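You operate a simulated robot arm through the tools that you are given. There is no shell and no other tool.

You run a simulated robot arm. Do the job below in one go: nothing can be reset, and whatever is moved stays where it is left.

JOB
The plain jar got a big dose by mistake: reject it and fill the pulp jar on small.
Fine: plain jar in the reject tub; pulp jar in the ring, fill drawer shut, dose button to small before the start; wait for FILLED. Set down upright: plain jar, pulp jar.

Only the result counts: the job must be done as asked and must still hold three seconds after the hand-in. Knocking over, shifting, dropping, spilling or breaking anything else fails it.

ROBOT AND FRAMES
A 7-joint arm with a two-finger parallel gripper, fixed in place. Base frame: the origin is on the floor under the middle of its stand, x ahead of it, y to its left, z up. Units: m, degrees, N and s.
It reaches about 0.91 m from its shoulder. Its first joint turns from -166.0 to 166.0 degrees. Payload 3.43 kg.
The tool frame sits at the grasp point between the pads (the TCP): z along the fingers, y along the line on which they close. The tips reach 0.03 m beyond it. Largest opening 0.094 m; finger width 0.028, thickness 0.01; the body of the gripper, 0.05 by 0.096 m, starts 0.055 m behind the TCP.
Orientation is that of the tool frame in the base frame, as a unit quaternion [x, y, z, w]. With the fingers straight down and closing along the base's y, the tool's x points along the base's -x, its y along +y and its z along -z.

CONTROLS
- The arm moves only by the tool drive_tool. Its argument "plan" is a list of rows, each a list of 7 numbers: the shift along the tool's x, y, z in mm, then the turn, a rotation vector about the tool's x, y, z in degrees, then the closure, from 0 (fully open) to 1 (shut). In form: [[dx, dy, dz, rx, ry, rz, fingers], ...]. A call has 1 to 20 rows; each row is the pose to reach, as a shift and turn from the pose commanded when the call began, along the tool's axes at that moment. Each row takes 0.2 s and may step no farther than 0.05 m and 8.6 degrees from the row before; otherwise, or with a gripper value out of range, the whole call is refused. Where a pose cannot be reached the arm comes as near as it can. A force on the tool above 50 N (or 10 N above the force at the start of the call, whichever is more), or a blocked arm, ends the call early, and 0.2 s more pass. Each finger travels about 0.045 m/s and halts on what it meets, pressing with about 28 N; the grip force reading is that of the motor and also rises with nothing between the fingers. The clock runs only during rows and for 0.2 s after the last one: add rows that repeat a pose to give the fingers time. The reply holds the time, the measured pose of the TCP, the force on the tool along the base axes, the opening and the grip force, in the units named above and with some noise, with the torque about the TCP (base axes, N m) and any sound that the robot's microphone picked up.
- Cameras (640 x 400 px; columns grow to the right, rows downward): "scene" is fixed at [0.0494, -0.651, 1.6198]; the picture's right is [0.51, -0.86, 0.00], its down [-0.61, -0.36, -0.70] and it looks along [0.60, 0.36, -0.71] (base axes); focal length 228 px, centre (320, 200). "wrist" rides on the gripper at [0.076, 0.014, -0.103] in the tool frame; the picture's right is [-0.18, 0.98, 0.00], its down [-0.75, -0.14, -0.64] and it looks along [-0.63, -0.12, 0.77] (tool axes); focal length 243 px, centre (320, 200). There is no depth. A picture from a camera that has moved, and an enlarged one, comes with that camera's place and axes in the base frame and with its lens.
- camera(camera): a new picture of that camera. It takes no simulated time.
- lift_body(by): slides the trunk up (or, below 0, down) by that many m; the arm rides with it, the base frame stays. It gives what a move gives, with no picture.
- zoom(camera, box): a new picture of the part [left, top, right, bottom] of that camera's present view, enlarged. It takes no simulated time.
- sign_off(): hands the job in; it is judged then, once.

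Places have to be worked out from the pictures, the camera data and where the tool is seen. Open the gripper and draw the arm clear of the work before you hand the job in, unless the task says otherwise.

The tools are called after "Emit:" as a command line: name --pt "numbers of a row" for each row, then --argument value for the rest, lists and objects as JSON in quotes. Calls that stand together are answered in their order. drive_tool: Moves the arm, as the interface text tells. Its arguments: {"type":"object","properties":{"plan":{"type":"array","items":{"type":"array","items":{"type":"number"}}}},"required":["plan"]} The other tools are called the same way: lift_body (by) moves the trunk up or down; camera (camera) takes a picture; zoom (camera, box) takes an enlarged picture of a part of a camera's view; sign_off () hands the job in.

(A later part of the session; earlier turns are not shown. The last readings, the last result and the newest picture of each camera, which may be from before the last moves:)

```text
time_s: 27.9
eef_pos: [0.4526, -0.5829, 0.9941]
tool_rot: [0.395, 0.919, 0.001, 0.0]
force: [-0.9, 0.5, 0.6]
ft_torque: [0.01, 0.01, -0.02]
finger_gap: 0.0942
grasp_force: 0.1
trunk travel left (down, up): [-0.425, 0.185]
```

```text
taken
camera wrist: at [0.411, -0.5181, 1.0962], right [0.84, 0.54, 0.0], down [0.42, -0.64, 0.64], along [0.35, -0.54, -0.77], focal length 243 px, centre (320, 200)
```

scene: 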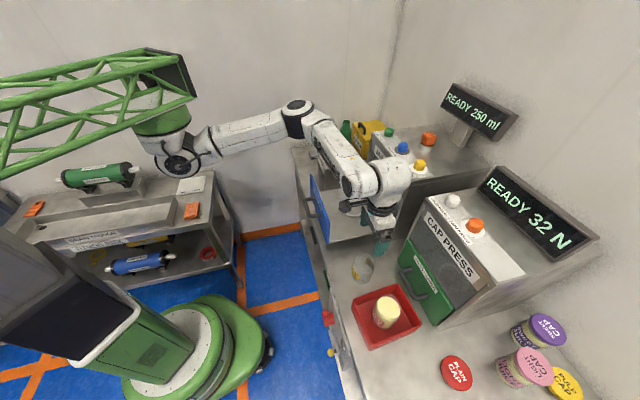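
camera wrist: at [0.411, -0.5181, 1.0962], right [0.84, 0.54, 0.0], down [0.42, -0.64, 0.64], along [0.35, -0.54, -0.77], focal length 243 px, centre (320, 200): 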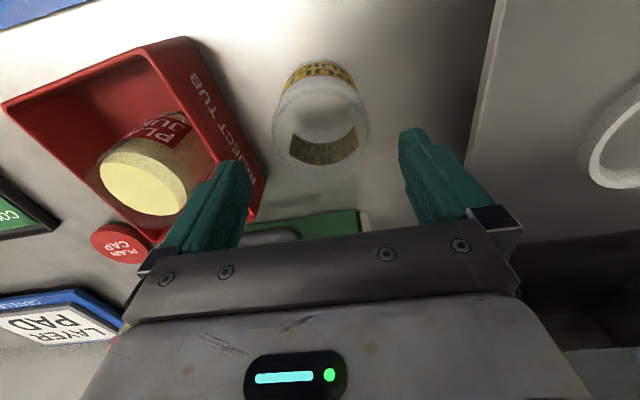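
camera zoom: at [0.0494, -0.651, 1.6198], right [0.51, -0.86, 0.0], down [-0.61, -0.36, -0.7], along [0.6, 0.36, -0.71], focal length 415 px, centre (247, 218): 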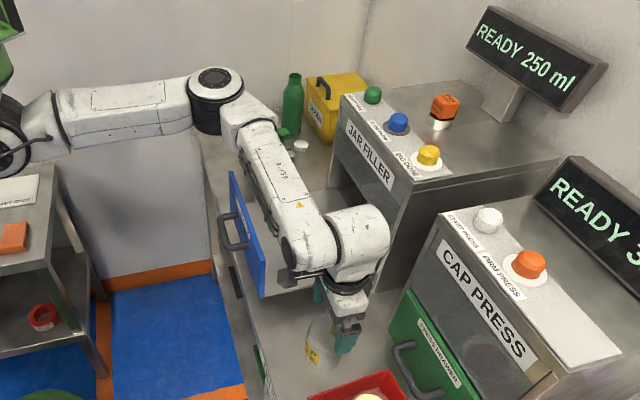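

By projection the wrist housing is around z 1.11–1.25 and the forearm rises toward the elbow, so it clears the panel (1.015) even 76 mm lower. I descend to TCP 0.918.

Emit:
drive_tool --pt "0 0 20 0 0 0 0" --pt "0 0 40 0 0 0 0" --pt "0 0 58 0 0 0 0" --pt "0 0 70 0 0 0 0" --pt "0 0 76 0 0 0 0" --pt "0 0 76 0 0 0 0"

Emit:
zoom --camera "scene" --box '[280, 80, 440, 300]'

Emit:
camera --camera "wrist"

```text
time_s: 29.4
eef_pos: [0.4505, -0.5822, 0.9155]
tool_rot: [0.394, 0.919, 0.0, 0.0]
force: [-0.7, -0.7, 0.1]
ft_torque: [0.03, 0.0, -0.02]
finger_gap: 0.094
grasp_force: 0.1
trunk travel left (down, up): [-0.425, 0.185]
```

```text
1.82 times, centred on (360, 190) of scene
camera zoom: at [0.0494, -0.651, 1.6198], right [0.51, -0.86, 0.0], down [-0.61, -0.36, -0.7], along [0.6, 0.36, -0.71], focal length 415 px, centre (247, 218)
```

zoom: 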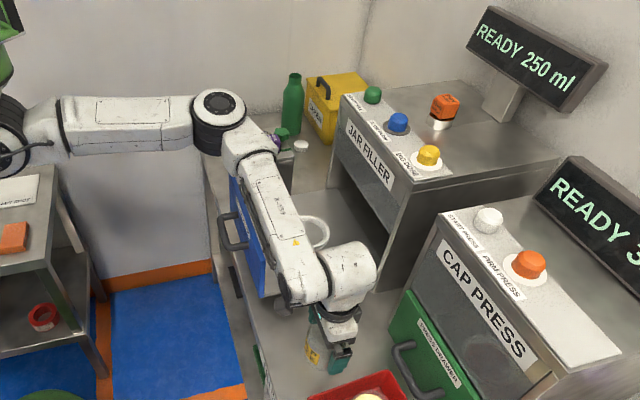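

```text
taken
camera wrist: at [0.4105, -0.5178, 1.0187], right [0.84, 0.54, 0.0], down [0.42, -0.64, 0.64], along [0.35, -0.54, -0.77], focal length 243 px, centre (320, 200)
```

wrist: 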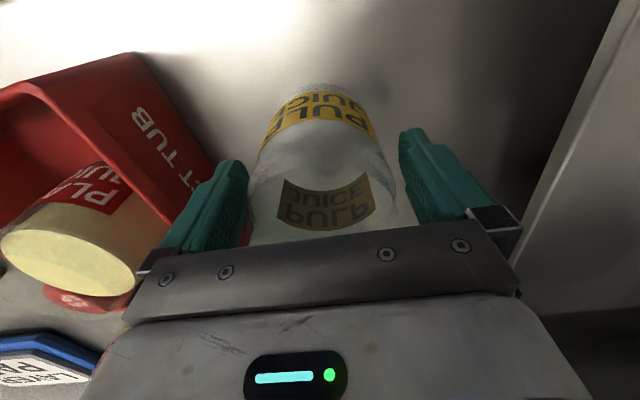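

The empty pulp jar is centred between the fingers. I close on it.

Emit:
drive_tool --pt "0 0 0 0 0 0 0.2" --pt "0 0 0 0 0 0 1" --pt "0 0 0 0 0 0 1" --pt "0 0 0 0 0 0 1" --pt "0 0 0 0 0 0 1"

```text
time_s: 30.6
eef_pos: [0.4502, -0.5819, 0.9173]
tool_rot: [0.395, 0.919, 0.0, 0.0]
force: [0.5, -0.4, 0.0]
ft_torque: [0.0, -0.03, 0.0]
finger_gap: 0.0707
grasp_force: 28.5
trunk travel left (down, up): [-0.425, 0.185]
```

The gap is 70.7 mm with a firm grip. I lift the pulp jar straight up above panel height and look at the empty ring.

Emit:
drive_tool --pt "0 0 -5 0 0 0 1" --pt "0 0 -18 0 0 0 1" --pt "0 0 -40 0 0 0 1" --pt "0 0 -70 0 0 0 1" --pt "0 0 -100 0 0 0 1" --pt "0 0 -130 0 0 0 1" --pt "0 0 -160 0 0 0 1" --pt "0 0 -185 0 0 0 1" --pt "0 0 -205 0 0 0 1" --pt "0 0 -210 0 0 0 1" --pt "0 0 -210 0 0 0 1"

Emit:
camera --camera "wrist"

Emit:
zoom --camera "scene" --box '[300, 130, 460, 290]'

Emit:
zoom --camera "wrist" --box '[480, 10, 640, 150]'

```text
time_s: 33.0
eef_pos: [0.4527, -0.5822, 1.1267]
tool_rot: [0.395, 0.919, -0.001, 0.0]
force: [0.2, -0.7, -1.1]
ft_torque: [-0.01, 0.02, -0.03]
finger_gap: 0.0702
grasp_force: 28.1
trunk travel left (down, up): [-0.425, 0.185]
```

```text
taken
camera wrist: at [0.4115, -0.518, 1.2291], right [0.84, 0.54, 0.0], down [0.42, -0.64, 0.64], along [0.35, -0.54, -0.77], focal length 243 px, centre (320, 200)
```

wrist: 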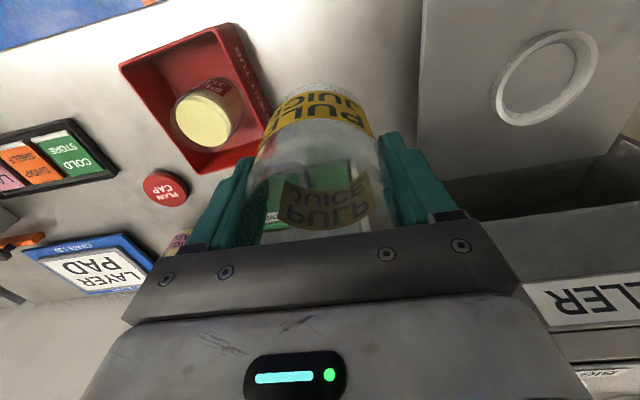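

```text
2.50 times, centred on (380, 210) of scene
camera zoom: at [0.0494, -0.651, 1.6198], right [0.51, -0.86, 0.0], down [-0.61, -0.36, -0.7], along [0.6, 0.36, -0.71], focal length 571 px, centre (170, 175)
```

zoom: 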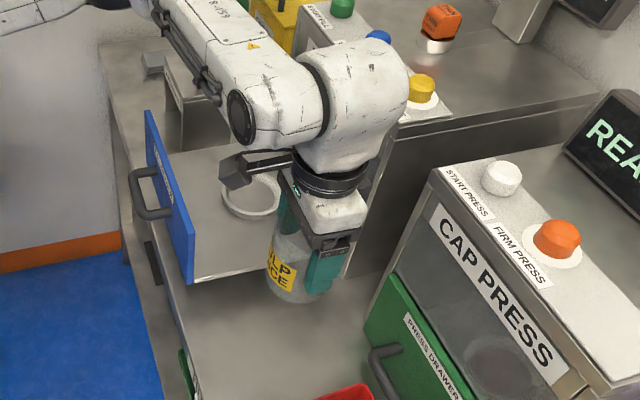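

```text
2.86 times, centred on (560, 80) of wrist
camera zoom: at [0.4115, -0.518, 1.2291], right [0.84, 0.54, 0.0], down [0.42, -0.64, 0.64], along [0.35, -0.54, -0.77], focal length 693 px, centre (-366, 543)
```

zoom: 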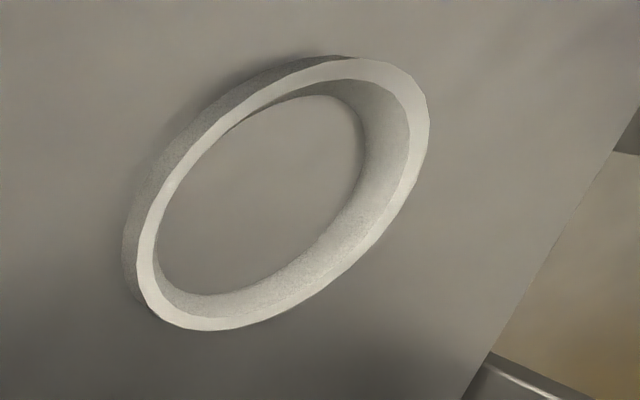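

The pulp jar is held and clear; the ring is empty. I carry it over to above the ring at about (0.6705, -0.4405).

Emit:
drive_tool --pt "-0.8 4.3 0 0 0 0 1" --pt "-3.2 17.1 0 0 0 0 1" --pt "-6.9 37.4 0 0 0 0 1" --pt "-11.8 63.9 0 0 0 0 1" --pt "-17.5 94.8 0 0 0 0 1" --pt "-23.6 127.9 0 0 0 0 1" --pt "-29.7 160.9 0 0 0 0 1" --pt "-35.4 191.8 0 0 0 0 1" --pt "-40.3 218.3 0 0 0 0 1" --pt "-44 238.6 0 0 0 0 1" --pt "-46.4 251.4 0 0 0 0 1" --pt "-47.2 255.7 0 0 0 0 1" --pt "-47.2 255.7 0 0 0 0 1" --pt "-47.2 255.7 0 0 0 0 1"

Emit:
camera --camera "wrist"

Emit:
zoom --camera "wrist" --box '[240, 0, 400, 140]'

Emit:
zoom --camera "scene" --box '[320, 140, 400, 230]'

```text
time_s: 36.0
eef_pos: [0.6708, -0.4418, 1.1255]
tool_rot: [0.395, 0.919, 0.0, 0.0]
force: [0.6, -0.2, -0.9]
ft_torque: [0.03, 0.02, 0.03]
finger_gap: 0.0702
grasp_force: 28.1
trunk travel left (down, up): [-0.425, 0.185]
```

```text
taken
camera wrist: at [0.6297, -0.3766, 1.2278], right [0.84, 0.54, 0.0], down [0.42, -0.64, 0.64], along [0.35, -0.54, -0.77], focal length 243 px, centre (320, 200)
```

wrist: 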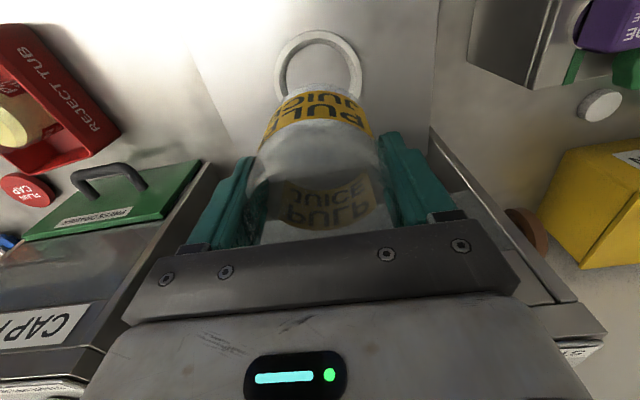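

```text
2.86 times, centred on (320, 70) of wrist
camera zoom: at [0.6297, -0.3766, 1.2278], right [0.84, 0.54, 0.0], down [0.42, -0.64, 0.64], along [0.35, -0.54, -0.77], focal length 693 px, centre (320, 571)
```

zoom: 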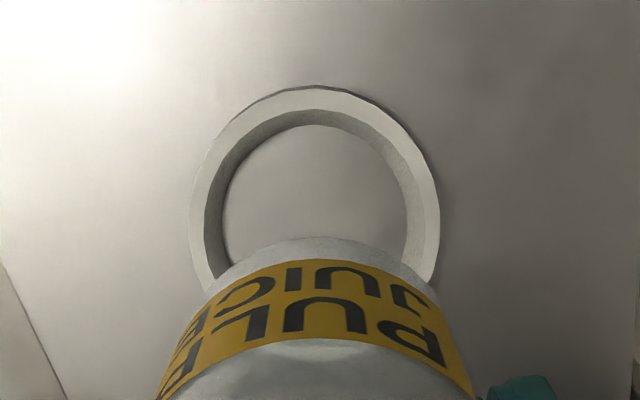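

```text
4.44 times, centred on (360, 185) of scene
camera zoom: at [0.0494, -0.651, 1.6198], right [0.51, -0.86, 0.0], down [-0.61, -0.36, -0.7], along [0.6, 0.36, -0.71], focal length 1015 px, centre (142, 267)
```

zoom: 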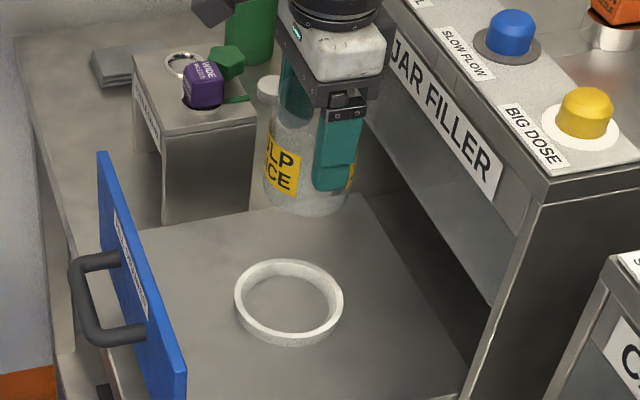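

From both views the ring centre is about (0.670, -0.441), within 2 mm of the jar axis. I lower to just above the ring with a 1.5 mm correction and check again.

Emit:
drive_tool --pt "0.5 0 10 0 0 0 1" --pt "1 0 30 0 0 0 1" --pt "1.5 0 55 0 0 0 1" --pt "1.5 0 80 0 0 0 1" --pt "1.5 0 100 0 0 0 1" --pt "1.5 0 114 0 0 0 1" --pt "1.5 0 118 0 0 0 1" --pt "1.5 0 118 0 0 0 1"

Emit:
zoom --camera "wrist" --box '[230, 40, 410, 200]'

Emit:
zoom --camera "scene" --box '[330, 170, 390, 230]'

```text
time_s: 37.8
eef_pos: [0.668, -0.4392, 1.0089]
tool_rot: [0.395, 0.919, 0.0, 0.0]
force: [0.1, -0.1, -0.3]
ft_torque: [0.01, -0.01, -0.03]
finger_gap: 0.0704
grasp_force: 28.2
trunk travel left (down, up): [-0.425, 0.185]
```

```text
2.50 times, centred on (320, 120) of wrist
camera zoom: at [0.6273, -0.3749, 1.1102], right [0.84, 0.54, 0.0], down [0.42, -0.64, 0.64], along [0.35, -0.54, -0.77], focal length 606 px, centre (320, 400)
```

zoom: 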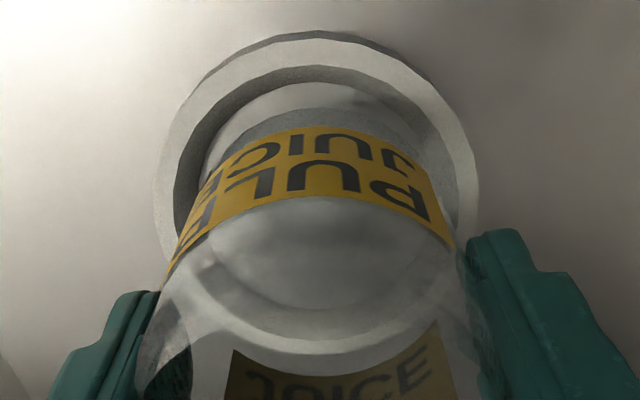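

```text
6.67 times, centred on (360, 200) of scene
camera zoom: at [0.0494, -0.651, 1.6198], right [0.51, -0.86, 0.0], down [-0.61, -0.36, -0.7], along [0.6, 0.36, -0.71], focal length 1523 px, centre (53, 200)
```

zoom: 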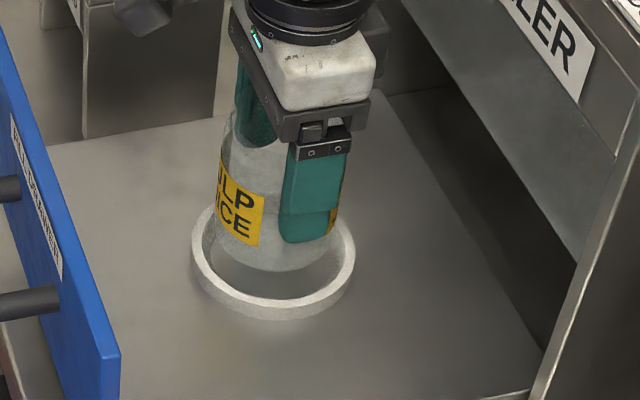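

The jar hangs just above the ring. I zoom further to judge the fine alignment before lowering it in.

Emit:
zoom --camera "scene" --box '[344, 190, 380, 220]'

Emit:
zoom --camera "wrist" --box '[260, 45, 380, 125]'

```text
13.33 times, centred on (362, 205) of scene
camera zoom: at [0.0494, -0.651, 1.6198], right [0.51, -0.86, 0.0], down [-0.61, -0.36, -0.7], along [0.6, 0.36, -0.71], focal length 3045 px, centre (-240, 133)
```

zoom: 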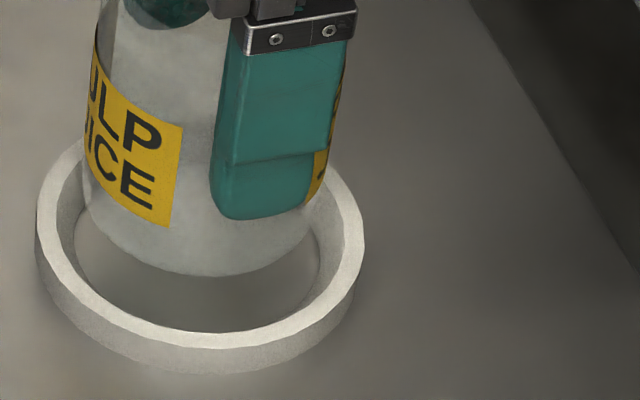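

```text
5.00 times, centred on (320, 85) of wrist
camera zoom: at [0.6273, -0.3749, 1.1102], right [0.84, 0.54, 0.0], down [0.42, -0.64, 0.64], along [0.35, -0.54, -0.77], focal length 1213 px, centre (320, 775)
```

zoom: 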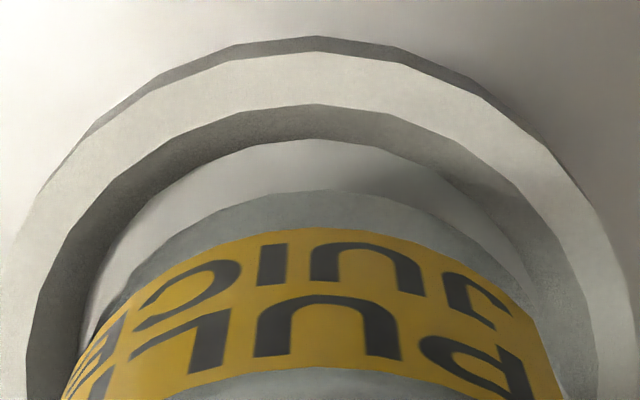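

The scene view shows good alignment along the front; the wrist view suggests the jar is about 2–3 mm too near the robot. I shift 2.5 mm inward and lower into the ring to TCP ≈0.989.

Emit:
drive_tool --pt "-1.5 0 0 0 0 0 1" --pt "-2.5 0 4 0 0 0 1" --pt "-2.5 0 10 0 0 0 1" --pt "-2.5 0 16 0 0 0 1" --pt "-2.5 0 20 0 0 0 1" --pt "-2.5 0 20 0 0 0 1"

Emit:
zoom --camera "scene" --box '[344, 190, 380, 220]'

Emit:
zoom --camera "wrist" --box '[260, 45, 380, 125]'

```text
time_s: 39.1
eef_pos: [0.6704, -0.4415, 0.9892]
tool_rot: [0.395, 0.919, 0.0, 0.0]
force: [0.8, -0.4, 0.2]
ft_torque: [0.01, 0.01, 0.0]
finger_gap: 0.0702
grasp_force: 28.3
trunk travel left (down, up): [-0.425, 0.185]
```

```text
13.33 times, centred on (362, 205) of scene
camera zoom: at [0.0494, -0.651, 1.6198], right [0.51, -0.86, 0.0], down [-0.61, -0.36, -0.7], along [0.6, 0.36, -0.71], focal length 3045 px, centre (-240, 133)
```

zoom: 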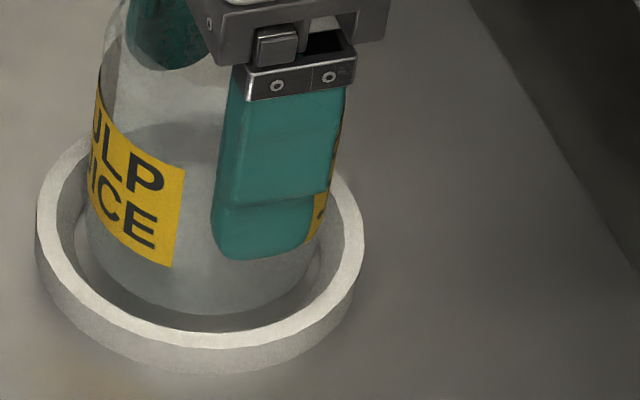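

```text
5.00 times, centred on (320, 85) of wrist
camera zoom: at [0.6296, -0.3765, 1.0917], right [0.84, 0.54, 0.0], down [0.42, -0.64, 0.64], along [0.35, -0.54, -0.77], focal length 1213 px, centre (320, 775)
```

zoom: 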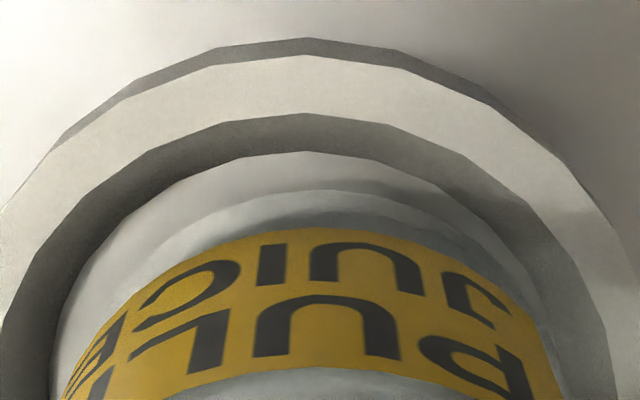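

The jar is now inside the ring with about 3 mm clearance all around. I lower in small steps until contact.

Emit:
drive_tool --pt "0 0 2 0 0 0 1" --pt "0 0 4 0 0 0 1" --pt "0 0 5 0 0 0 1" --pt "0 0 5 0 0 0 1"

```text
time_s: 40.1
eef_pos: [0.6697, -0.4397, 0.9826]
tool_rot: [0.394, 0.919, 0.0, 0.0]
force: [-0.3, 0.5, 1.3]
ft_torque: [0.03, -0.01, -0.01]
finger_gap: 0.07
grasp_force: 28.0
trunk travel left (down, up): [-0.425, 0.185]
```

The force is just starting to change. I go down another 2 mm at 1 mm per row.

Emit:
drive_tool --pt "0 0 1 0 0 0 1" --pt "0 0 2 0 0 0 1" --pt "0 0 2 0 0 0 1"

```text
time_s: 41.0
eef_pos: [0.6698, -0.4411, 0.983]
tool_rot: [0.395, 0.919, -0.001, 0.002]
force: [2.9, 1.8, 18.9]
ft_torque: [0.18, -0.03, 0.02]
finger_gap: 0.07
grasp_force: 28.7
trunk travel left (down, up): [-0.425, 0.185]
```

Contact at 18.9 N, so the jar stands on the ring floor. I relieve by about 1.5 mm and open the gripper fully.

Emit:
drive_tool --pt "0 0 0.5 0 0 0 1" --pt "0 0 0.5 0 0 0 0.5" --pt "0 0 0.5 0 0 0 0" --pt "0 0 0.5 0 0 0 0" --pt "0 0 0.5 0 0 0 0"

Emit:
zoom --camera "scene" --box '[344, 190, 380, 220]'

Emit:
camera --camera "wrist"

```text
time_s: 42.1
eef_pos: [0.6701, -0.4412, 0.981]
tool_rot: [0.395, 0.919, 0.0, 0.0]
force: [0.2, -0.1, 0.1]
ft_torque: [0.02, -0.04, -0.02]
finger_gap: 0.0941
grasp_force: 0.0
trunk travel left (down, up): [-0.425, 0.185]
```

```text
13.33 times, centred on (362, 205) of scene
camera zoom: at [0.0494, -0.651, 1.6198], right [0.51, -0.86, 0.0], down [-0.61, -0.36, -0.7], along [0.6, 0.36, -0.71], focal length 3045 px, centre (-240, 133)
```

zoom: 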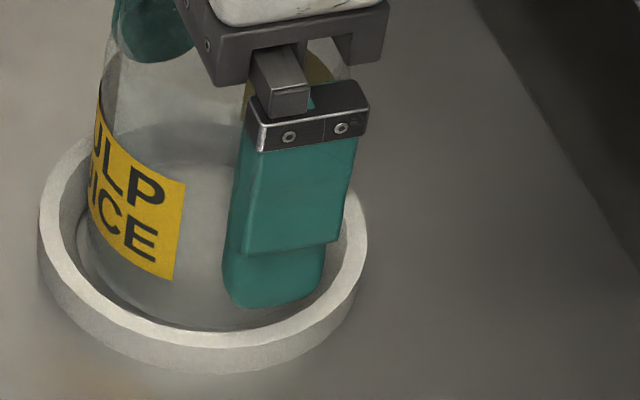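

```text
taken
camera wrist: at [0.63, -0.3766, 1.0834], right [0.84, 0.54, 0.0], down [0.42, -0.64, 0.64], along [0.35, -0.54, -0.77], focal length 243 px, centre (320, 200)
```

wrist: 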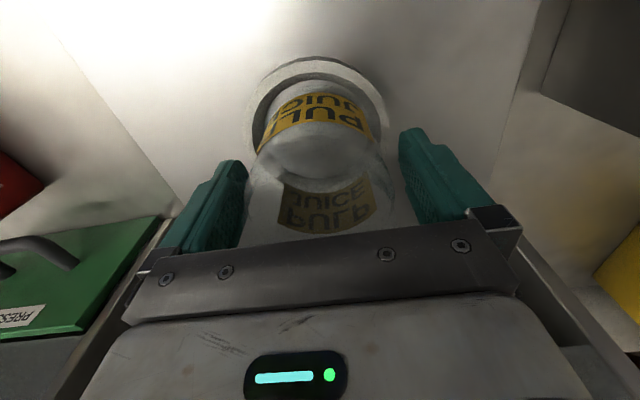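

The pulp jar stands upright inside the ring, and the gripper is open and free. I lift straight up to z≈1.27 to look at the buttons.

Emit:
drive_tool --pt "0 0 -8 0 0 0 0" --pt "0 0 -25 0 0 0 0" --pt "0 0 -55 0 0 0 0" --pt "0 0 -95 0 0 0 0" --pt "0 0 -140 0 0 0 0" --pt "0 0 -185 0 0 0 0" --pt "0 0 -230 0 0 0 0.3" --pt "0 0 -265 0 0 0 0.6" --pt "0 0 -290 0 0 0 1" --pt "0 0 -290 0 0 0 1" --pt "0 0 -290 0 0 0 1" --pt "0 0 -290 0 0 0 1"

Emit:
camera --camera "wrist"

Emit:
camera --camera "scene"

Emit:
zoom --camera "scene" --box '[375, 110, 455, 180]'

```text
time_s: 44.8
eef_pos: [0.6711, -0.4401, 1.2728]
tool_rot: [0.395, 0.919, 0.0, 0.0]
force: [-0.7, 0.1, 0.2]
ft_torque: [-0.04, 0.0, 0.01]
finger_gap: 0.0001
grasp_force: 23.7
trunk travel left (down, up): [-0.425, 0.185]
```

```text
taken
camera wrist: at [0.6302, -0.3755, 1.3757], right [0.84, 0.54, 0.0], down [0.42, -0.64, 0.64], along [0.35, -0.54, -0.77], focal length 243 px, centre (320, 200)
```

wrist: 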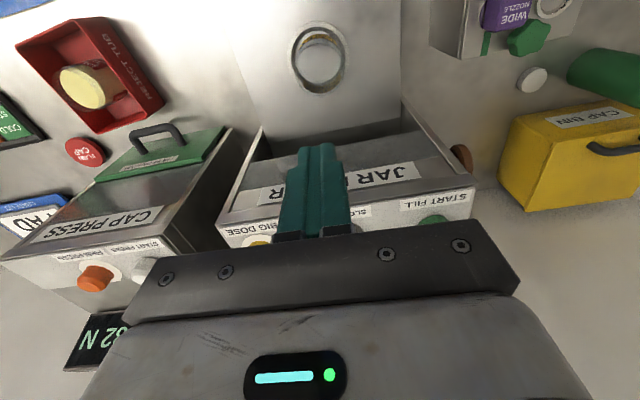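

```text
taken
```

scene: 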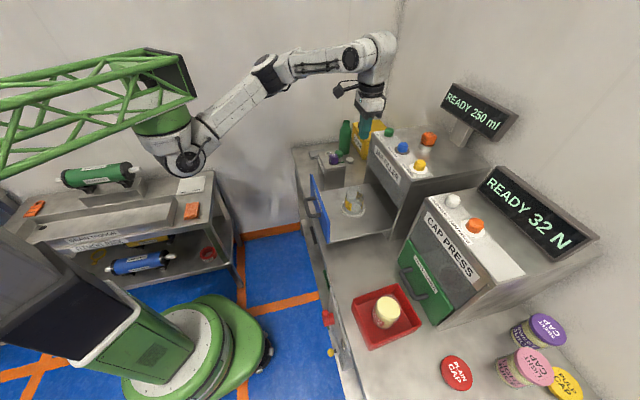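

```text
5.71 times, centred on (415, 145) of scene
camera zoom: at [0.0494, -0.651, 1.6198], right [0.51, -0.86, 0.0], down [-0.61, -0.36, -0.7], along [0.6, 0.36, -0.71], focal length 1305 px, centre (-223, 514)
```

zoom: 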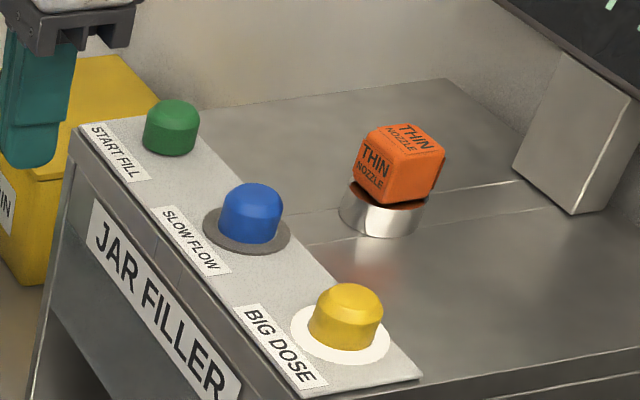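

The BIG DOSE ring is lit and the display still reads 250 ml. I raise the tool to see the buttons in the wrist view and get their height by stereo.

Emit:
drive_tool --pt "0 0 -30 0 0 0 1" --pt "0 0 -65 0 0 0 1" --pt "0 0 -100 0 0 0 1" --pt "0 0 -140 0 0 0 1" --pt "0 0 -170 0 0 0 1" --pt "0 0 -180 0 0 0 1" --pt "0 0 -180 0 0 0 1"

Emit:
camera --camera "wrist"

Emit:
zoom --camera "wrist" --box '[200, 120, 440, 260]'

```text
time_s: 46.4
eef_pos: [0.6738, -0.4406, 1.3873]
tool_rot: [0.395, 0.919, -0.001, -0.008]
force: [0.1, -0.7, 0.7]
ft_torque: [-0.01, 0.02, 0.02]
finger_gap: 0.0
grasp_force: 28.2
out of reach, approached as far as the arm can: row 4, 5, 6, 7
trunk travel left (down, up): [-0.425, 0.185]
```

```text
taken
camera wrist: at [0.6345, -0.3767, 1.4901], right [0.84, 0.54, -0.01], down [0.43, -0.65, 0.63], along [0.34, -0.54, -0.77], focal length 243 px, centre (320, 200)
```

wrist: 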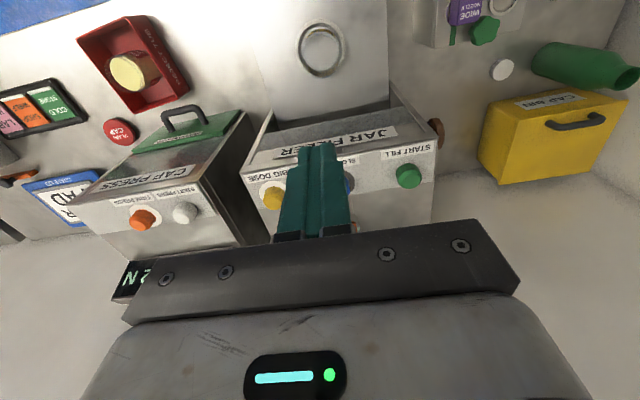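

```text
2.67 times, centred on (320, 190) of wrist
camera zoom: at [0.6345, -0.3767, 1.4901], right [0.84, 0.54, -0.01], down [0.43, -0.65, 0.63], along [0.34, -0.54, -0.77], focal length 647 px, centre (320, 227)
```

zoom: 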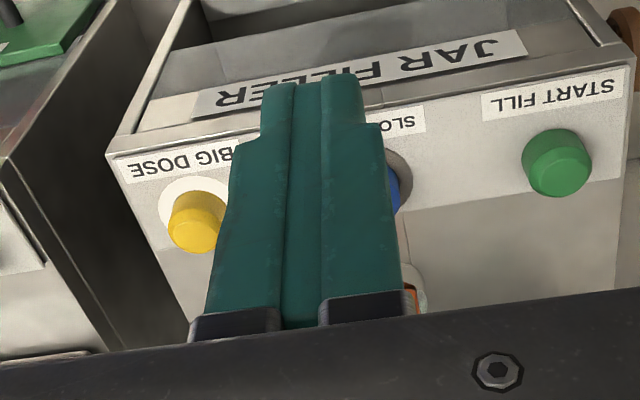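

Stereo gives the yellow BIG DOSE top at (0.702, -0.622, 1.199) and the green START top at (0.849, -0.475, 1.199). The arm is near its upward limit here, so I raise the trunk by 0.13 for better reach over the buttons.

Emit:
lift_body --by 0.13

Emit:
camera --camera "scene"

```text
time_s: 47.9
eef_pos: [0.6737, -0.4405, 1.5167]
tool_rot: [0.394, 0.919, -0.001, -0.008]
force: [0.0, 0.2, -0.4]
ft_torque: [-0.01, 0.01, -0.03]
finger_gap: 0.0001
grasp_force: 27.5
trunk travel left (down, up): [-0.555, 0.055]
```

```text
taken
```

scene: 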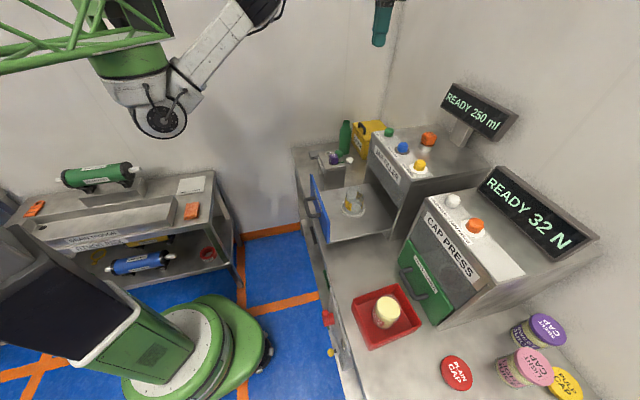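

The tool rides at z 1.517 now. I come down to about 1.36 first and check the pose reference.

Emit:
drive_tool --pt "0 0 30 0 0 0 1" --pt "0 0 65 0 0 0 1" --pt "0 0 100 0 0 0 1" --pt "0 0 130 0 0 0 1" --pt "0 0 150 0 0 0 1" --pt "0 0 150 0 0 0 1"

```text
time_s: 49.3
eef_pos: [0.6711, -0.4408, 1.3746]
tool_rot: [0.395, 0.919, -0.002, 0.002]
force: [0.0, 0.1, -0.5]
ft_torque: [0.04, 0.02, 0.0]
finger_gap: 0.0002
grasp_force: 27.8
trunk travel left (down, up): [-0.555, 0.055]
```

Now I move over the yellow BIG DOSE button at z 1.30 (tips at 1.27).

Emit:
drive_tool --pt "-25 -17 5 0 0 0 1" --pt "-52 -34 15 0 0 0 1" --pt "-78 -51 30 0 0 0 1" --pt "-104 -68 45 0 0 0 1" --pt "-130 -85 60 0 0 0 1" --pt "-148 -99 72 0 0 0 1" --pt "-153 -102 74 0 0 0 1" --pt "-153 -102 74 0 0 0 1"

Emit:
camera --camera "wrist"

Emit:
zoom --camera "scene" --box '[375, 100, 455, 180]'

Emit:
camera --camera "scene"

```text
time_s: 51.1
eef_pos: [0.6936, -0.6009, 1.2983]
tool_rot: [0.394, 0.919, -0.001, 0.0]
force: [-1.4, 0.6, 0.6]
ft_torque: [-0.03, 0.01, 0.02]
finger_gap: 0.0
grasp_force: 27.5
out of reach, approached as far as the arm can: row 6, 7, 8
trunk travel left (down, up): [-0.555, 0.055]
```

```text
taken
camera wrist: at [0.6525, -0.5363, 1.4013], right [0.84, 0.54, 0.0], down [0.42, -0.64, 0.64], along [0.35, -0.54, -0.76], focal length 243 px, centre (320, 200)
```

wrist: 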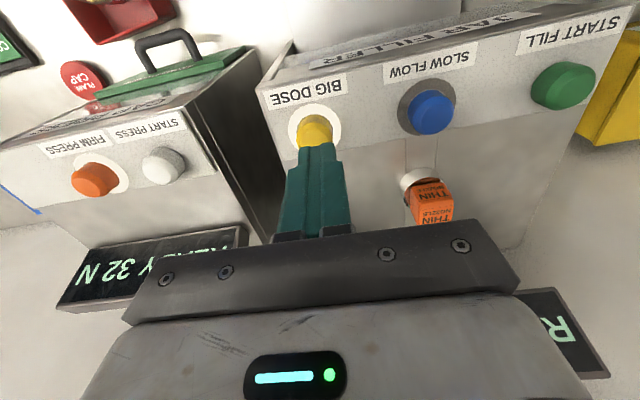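

```text
5.00 times, centred on (415, 140) of scene
camera zoom: at [0.0494, -0.651, 1.6198], right [0.51, -0.86, 0.0], down [-0.61, -0.36, -0.7], along [0.6, 0.36, -0.71], focal length 1142 px, centre (-155, 500)
```

zoom: 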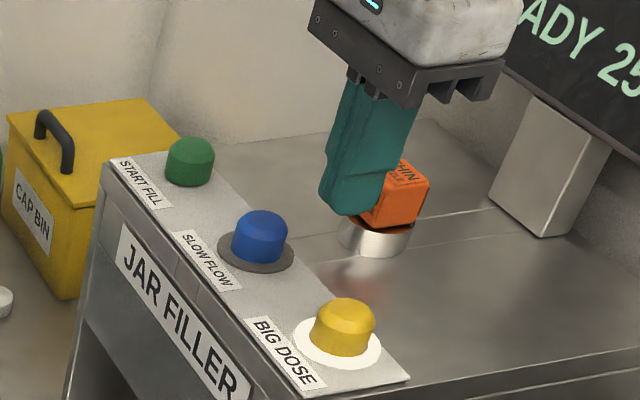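

```text
taken
```

scene: 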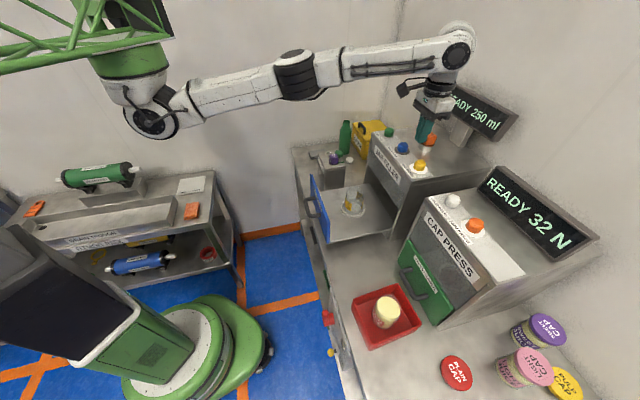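

The vertical tool is out of reach by about 2 cm here. I tilt the fingers outward by 24° (about the tool's y), which brings the wrist back toward the robot, and check the pose.

Emit:
drive_tool --pt "0 0 0 0 -8 0 1" --pt "0 0 0 0 -16 0 1" --pt "0 0 0 0 -24 0 1" --pt "0 0 0 0 -24 0 1" --pt "0 0 0 0 -24 0 1"

Emit:
camera --camera "wrist"

Emit:
zoom --camera "scene" --box '[375, 80, 475, 180]'

```text
time_s: 52.3
eef_pos: [0.6926, -0.6011, 1.3005]
tool_rot: [0.385, 0.899, -0.084, 0.193]
force: [-0.2, 0.1, 0.8]
ft_torque: [0.01, 0.04, 0.03]
finger_gap: 0.0
grasp_force: 27.9
trunk travel left (down, up): [-0.555, 0.055]
```

```text
taken
camera wrist: at [0.6283, -0.5106, 1.3638], right [0.83, 0.56, 0.07], down [0.19, -0.4, 0.89], along [0.53, -0.73, -0.44], focal length 243 px, centre (320, 200)
```

wrist: 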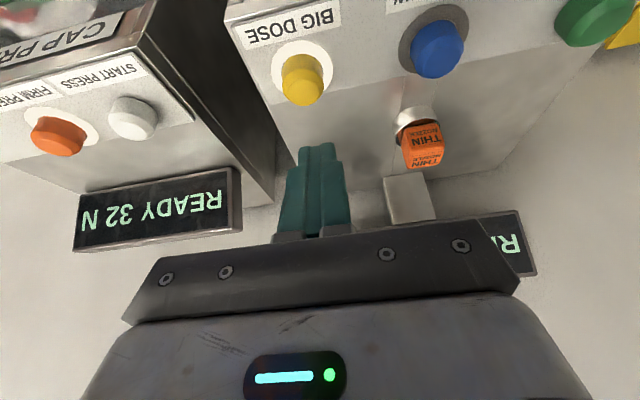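

```text
4.00 times, centred on (425, 130) of scene
camera zoom: at [0.0494, -0.651, 1.6198], right [0.51, -0.86, 0.0], down [-0.61, -0.36, -0.7], along [0.6, 0.36, -0.71], focal length 914 px, centre (-100, 480)
```

zoom: 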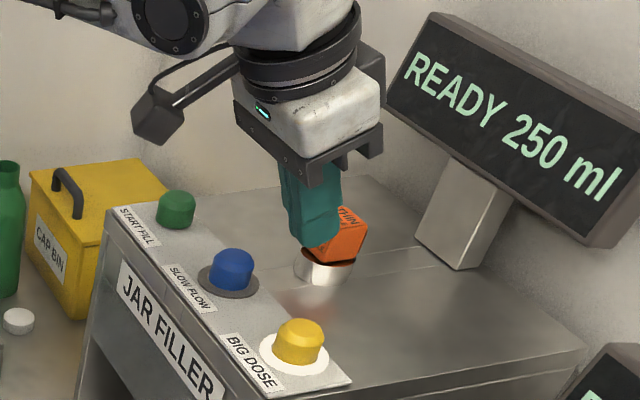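

The tilted view confirms the yellow button top at (0.703, -0.622, 1.20), and the tilt freed up the reach. I move above it and down until the tips are about 1 cm over the button.

Emit:
drive_tool --pt "-20.2 -7 9.1 0 0 0 1" --pt "-12 -7 27.4 0 0 0 1" --pt "-3.7 -7 45.6 0 0 0 1" --pt "2.65 -6.9 59.8 0 0 0 1" --pt "2.65 -6.9 59.8 0 0 0 1"

Emit:
camera --camera "wrist"

Emit:
zoom --camera "scene" --box '[385, 120, 455, 180]'

```text
time_s: 53.5
eef_pos: [0.7042, -0.6209, 1.2448]
tool_rot: [0.387, 0.898, -0.083, 0.191]
force: [0.6, -0.8, -1.2]
ft_torque: [0.02, -0.04, 0.02]
finger_gap: 0.0002
grasp_force: 27.9
trunk travel left (down, up): [-0.555, 0.055]
```

```text
taken
camera wrist: at [0.6393, -0.5321, 1.3082], right [0.83, 0.55, 0.07], down [0.19, -0.4, 0.89], along [0.53, -0.73, -0.44], focal length 243 px, centre (320, 200)
```

wrist: 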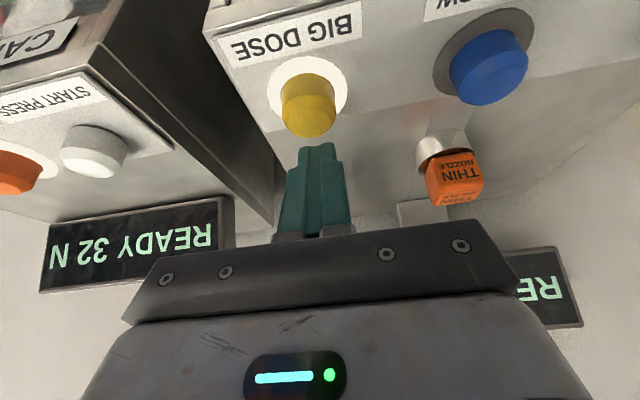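

```text
6.67 times, centred on (420, 150) of scene
camera zoom: at [0.0494, -0.651, 1.6198], right [0.51, -0.86, 0.0], down [-0.61, -0.36, -0.7], along [0.6, 0.36, -0.71], focal length 1523 px, centre (-347, 533)
```

zoom: 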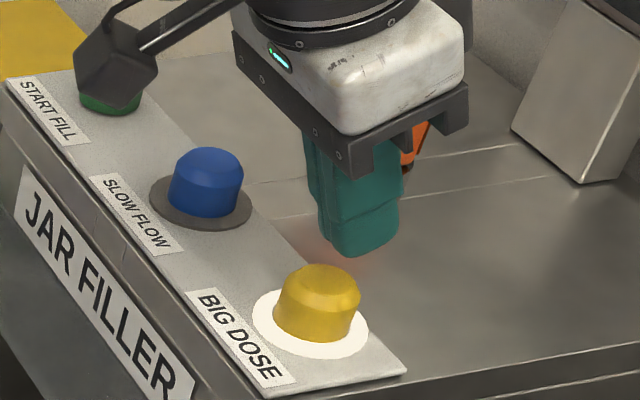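

The tip projects onto the button, slightly to the far side, so I shift 5 mm back and lower 10 mm to just about touch.

Emit:
drive_tool --pt "4.6 0 -2.1 0 0 0 1" --pt "7.1 0 3.4 0 0 0 1" --pt "8.7 0 7.0 0 0 0 1" --pt "8.7 0 7.0 0 0 0 1"

Emit:
zoom --camera "scene" --box '[385, 120, 455, 180]'

Emit:
zoom --camera "wrist" --box '[240, 50, 400, 190]'

```text
time_s: 54.5
eef_pos: [0.6996, -0.619, 1.2371]
tool_rot: [0.387, 0.898, -0.083, 0.192]
force: [-0.4, 1.0, 0.4]
ft_torque: [0.01, -0.01, 0.02]
finger_gap: 0.0
grasp_force: 27.5
trunk travel left (down, up): [-0.555, 0.055]
```

```text
6.67 times, centred on (420, 150) of scene
camera zoom: at [0.0494, -0.651, 1.6198], right [0.51, -0.86, 0.0], down [-0.61, -0.36, -0.7], along [0.6, 0.36, -0.71], focal length 1523 px, centre (-347, 533)
```

zoom: 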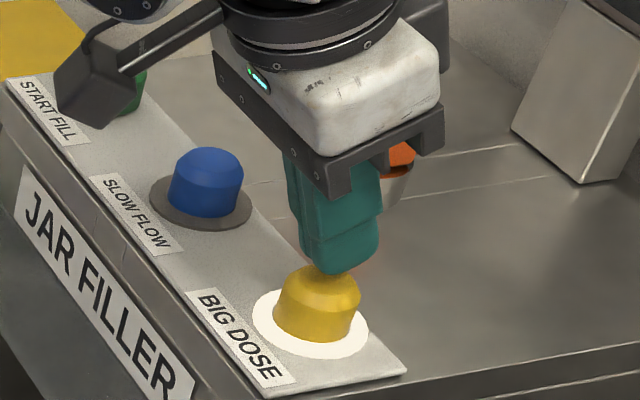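

```text
2.86 times, centred on (320, 120) of wrist
camera zoom: at [0.6346, -0.5272, 1.2999], right [0.83, 0.55, 0.07], down [0.19, -0.4, 0.89], along [0.53, -0.73, -0.44], focal length 693 px, centre (320, 429)
```

zoom: 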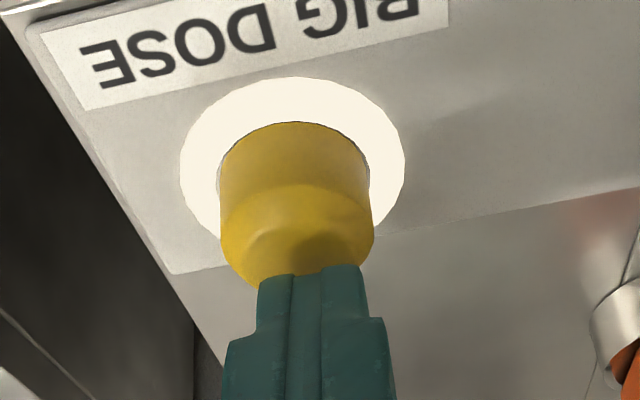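

The tip is right over the button, about a millimetre or two above it. I press down in 2 mm steps and watch force, sound and display.

Emit:
drive_tool --pt "0.82 0 1.83 0 0 0 1" --pt "1.65 0 3.65 0 0 0 1" --pt "2.47 0 5.48 0 0 0 1" --pt "2.47 0 5.48 0 0 0 1"

Emit:
zoom --camera "scene" --box '[385, 80, 525, 180]'

```text
time_s: 55.5
eef_pos: [0.7007, -0.618, 1.2311]
tool_rot: [0.386, 0.898, -0.083, 0.193]
force: [0.6, 0.6, 2.6]
ft_torque: [-0.04, -0.02, -0.02]
finger_gap: 0.0001
grasp_force: 27.7
trunk travel left (down, up): [-0.555, 0.055]
```

```text
4.00 times, centred on (455, 130) of scene
camera zoom: at [0.0494, -0.651, 1.6198], right [0.51, -0.86, 0.0], down [-0.61, -0.36, -0.7], along [0.6, 0.36, -0.71], focal length 914 px, centre (-220, 480)
```

zoom: 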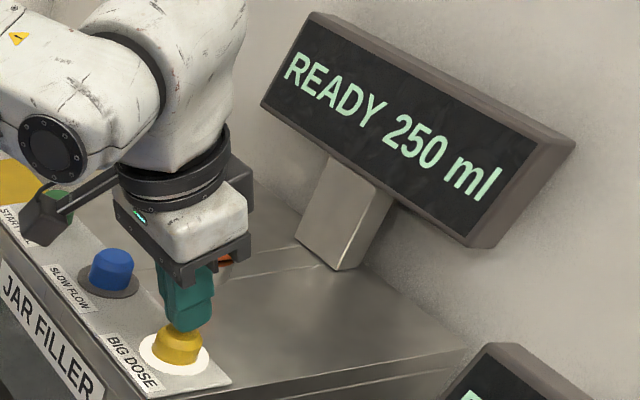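

Contact has begun (2.6 N). I press on a few millimetres more.

Emit:
drive_tool --pt "0.82 0 1.83 0 0 0 1" --pt "1.65 0 3.65 0 0 0 1" --pt "1.65 0 3.65 0 0 0 1"

Emit:
zoom --camera "scene" --box '[385, 80, 525, 180]'

```text
time_s: 56.3
eef_pos: [0.6983, -0.6183, 1.2285]
tool_rot: [0.386, 0.898, -0.084, 0.192]
force: [-2.2, 2.1, 6.1]
ft_torque: [0.06, 0.05, 0.0]
finger_gap: 0.0
grasp_force: 28.5
trunk travel left (down, up): [-0.555, 0.055]
heard: click
```

```text
4.00 times, centred on (455, 130) of scene
camera zoom: at [0.0494, -0.651, 1.6198], right [0.51, -0.86, 0.0], down [-0.61, -0.36, -0.7], along [0.6, 0.36, -0.71], focal length 914 px, centre (-220, 480)
```

zoom: 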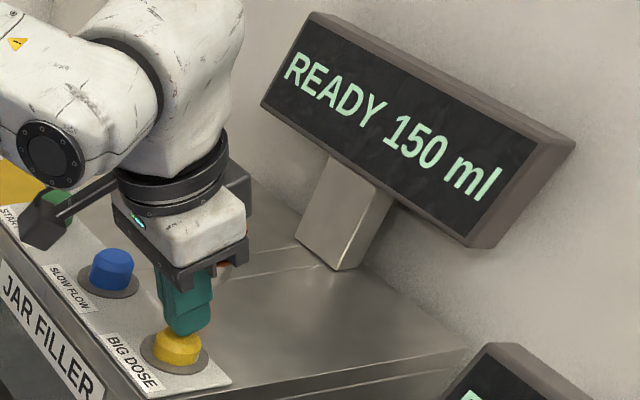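

A click was heard; the display now reads READY 150 ml and the BIG DOSE ring is dark. I lift off the button.

Emit:
drive_tool --pt "-4.1 0 -9.1 0 0 0 1" --pt "-16.5 0 -36.5 0 0 0 1" --pt "-30.9 0 -68.5 0 0 0 1" --pt "-30.9 0 -68.5 0 0 0 1"

Emit:
zoom --camera "scene" --box '[365, 80, 525, 190]'

Emit:
zoom --camera "scene" --box '[295, 160, 405, 260]'

```text
time_s: 57.3
eef_pos: [0.6961, -0.6162, 1.3021]
tool_rot: [0.387, 0.898, -0.084, 0.191]
force: [-0.9, 0.1, 0.6]
ft_torque: [0.01, -0.02, 0.0]
finger_gap: 0.0
grasp_force: 27.8
trunk travel left (down, up): [-0.555, 0.055]
```

```text
3.64 times, centred on (445, 135) of scene
camera zoom: at [0.0494, -0.651, 1.6198], right [0.51, -0.86, 0.0], down [-0.61, -0.36, -0.7], along [0.6, 0.36, -0.71], focal length 830 px, centre (-134, 436)
```

zoom: 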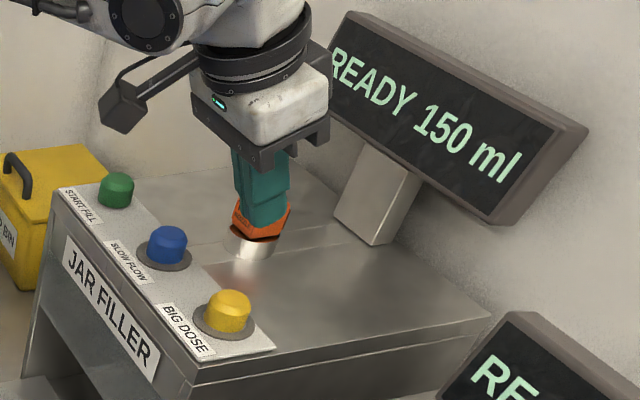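

```text
4.00 times, centred on (350, 210) of scene
camera zoom: at [0.0494, -0.651, 1.6198], right [0.51, -0.86, 0.0], down [-0.61, -0.36, -0.7], along [0.6, 0.36, -0.71], focal length 914 px, centre (200, 160)
```

zoom: 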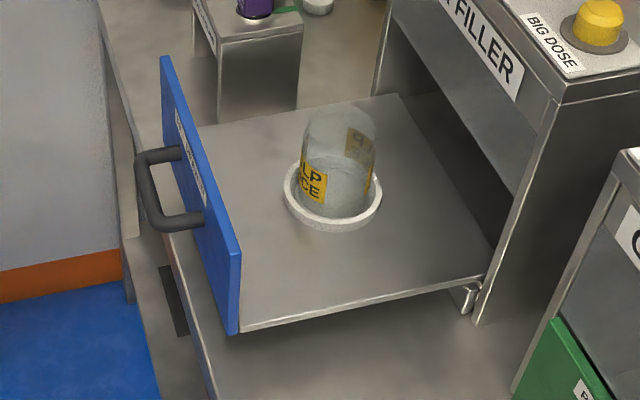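

The dose is set to 150 ml and the jar stands upright in the ring. The handle bar is at about (0.534, -0.302, 0.970); I now fly back over the drawer to a point in front of the handle, staying high.

Emit:
drive_tool --pt "20 6 -9 0 0 0 1" --pt "52 15 -23.5 0 0 0 1" --pt "88 25 -40 0 0 0 1" --pt "126 36 -57 0 0 0 1" --pt "164 46.5 -74 0 0 0 1" --pt "202 57.5 -91.3 0 0 0 1" --pt "240 68.5 -108.5 0 0 0 1" --pt "278 79 -125.6 0 0 0 1" --pt "310 88.5 -140 0 0 0 1" --pt "332 94.5 -150 0 0 0 1" --pt "344.5 98 -155.7 0 0 0 1" --pt "344.5 98 -155.7 0 0 0 1"

Emit:
camera --camera "wrist"

Emit:
camera --camera "scene"

```text
time_s: 59.9
eef_pos: [0.5489, -0.318, 1.3263]
tool_rot: [0.386, 0.898, -0.084, 0.191]
force: [-0.1, 0.3, 0.2]
ft_torque: [0.01, 0.02, 0.02]
finger_gap: 0.0001
grasp_force: 28.4
out of reach, approached as far as the arm can: row 9, 10, 11, 12
trunk travel left (down, up): [-0.555, 0.055]
```

```text
taken
camera wrist: at [0.4847, -0.2278, 1.3886], right [0.83, 0.55, 0.07], down [0.19, -0.4, 0.89], along [0.53, -0.73, -0.44], focal length 243 px, centre (320, 200)
```

wrist: 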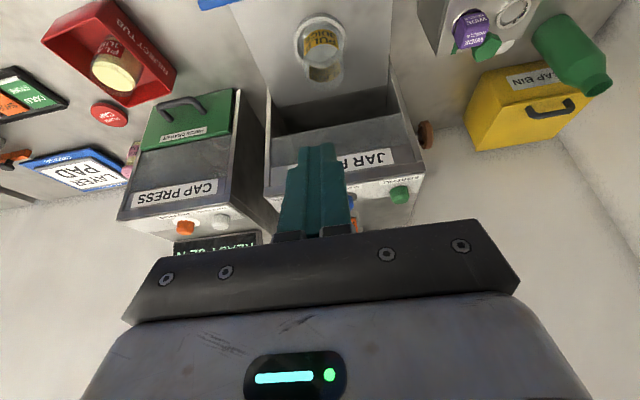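

```text
taken
```

scene: 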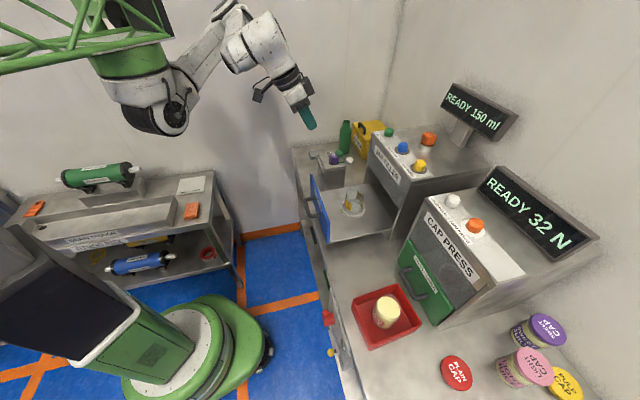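

The fold limit of the arm stops it at (0.549, -0.318, 1.326). I raise the trunk 5 cm and straighten the tool to vertical so the wrist moves outward; then I can descend in front of the handle.

Emit:
lift_body --by 0.05

Emit:
drive_tool --pt "0 0 0 0 8 0 1" --pt "0 0 0 0 16 0 1" --pt "0 0 0 0 24 0 1" --pt "0 0 0 0 24 0 1"

```text
time_s: 60.9
eef_pos: [0.5497, -0.3191, 1.3765]
tool_rot: [0.387, 0.898, -0.084, 0.192]
force: [0.5, -0.6, 0.3]
ft_torque: [0.02, 0.01, 0.02]
finger_gap: 0.0
grasp_force: 27.9
trunk travel left (down, up): [-0.605, 0.005]
```

```text
time_s: 61.9
eef_pos: [0.5501, -0.3191, 1.3755]
tool_rot: [0.395, 0.919, -0.001, -0.001]
force: [0.4, -0.5, -0.2]
ft_torque: [-0.01, 0.0, -0.01]
finger_gap: 0.0
grasp_force: 27.7
trunk travel left (down, up): [-0.605, 0.005]
```

The tool is vertical again. I descend to z 1.12 here (tips at 1.09, still above the panel).

Emit:
drive_tool --pt "0 0 25 0 0 0 1" --pt "0 0 65 0 0 0 1" --pt "0 0 105 0 0 0 1" --pt "0 0 145 0 0 0 1" --pt "0 0 185 0 0 0 1" --pt "0 0 220 0 0 0 1" --pt "0 0 245 0 0 0 1" --pt "0 0 255 0 0 0 1" --pt "0 0 255 0 0 0 1"

Emit:
camera --camera "wrist"

Emit:
camera --camera "scene"

Emit:
zoom --camera "scene" --box '[280, 140, 400, 260]'

```text
time_s: 63.9
eef_pos: [0.5523, -0.3184, 1.1226]
tool_rot: [0.395, 0.919, -0.001, 0.001]
force: [0.9, 0.2, -0.7]
ft_torque: [0.01, -0.01, -0.01]
finger_gap: 0.0001
grasp_force: 28.0
trunk travel left (down, up): [-0.605, 0.005]
```

```text
taken
camera wrist: at [0.5107, -0.2523, 1.2242], right [0.84, 0.54, 0.0], down [0.42, -0.64, 0.64], along [0.35, -0.54, -0.76], focal length 243 px, centre (320, 200)
```

wrist: 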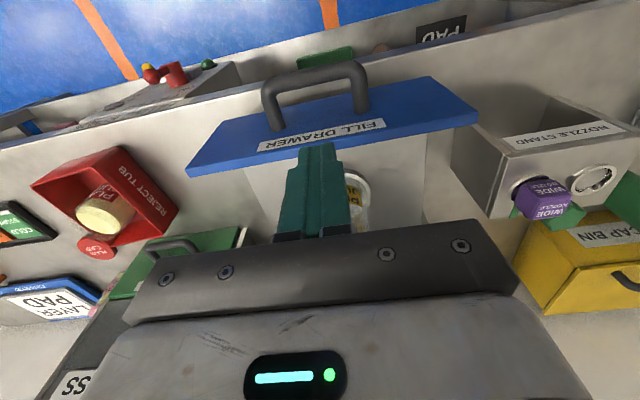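

```text
taken
```

scene: 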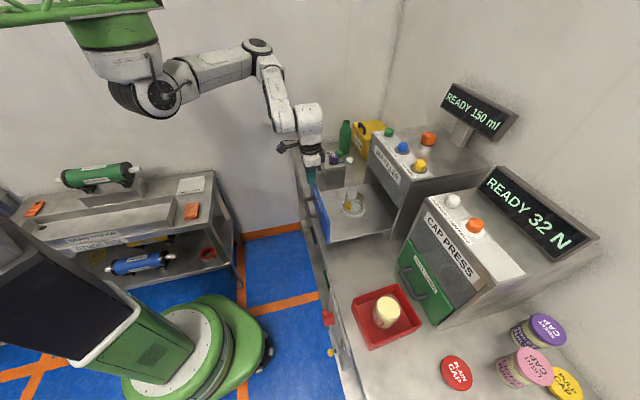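

```text
3.33 times, centred on (340, 200) of scene
camera zoom: at [0.0494, -0.651, 1.6198], right [0.51, -0.86, 0.0], down [-0.61, -0.36, -0.7], along [0.6, 0.36, -0.71], focal length 761 px, centre (253, 200)
```

zoom: 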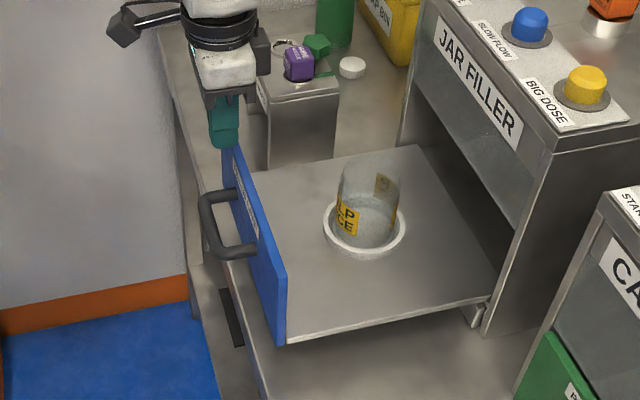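

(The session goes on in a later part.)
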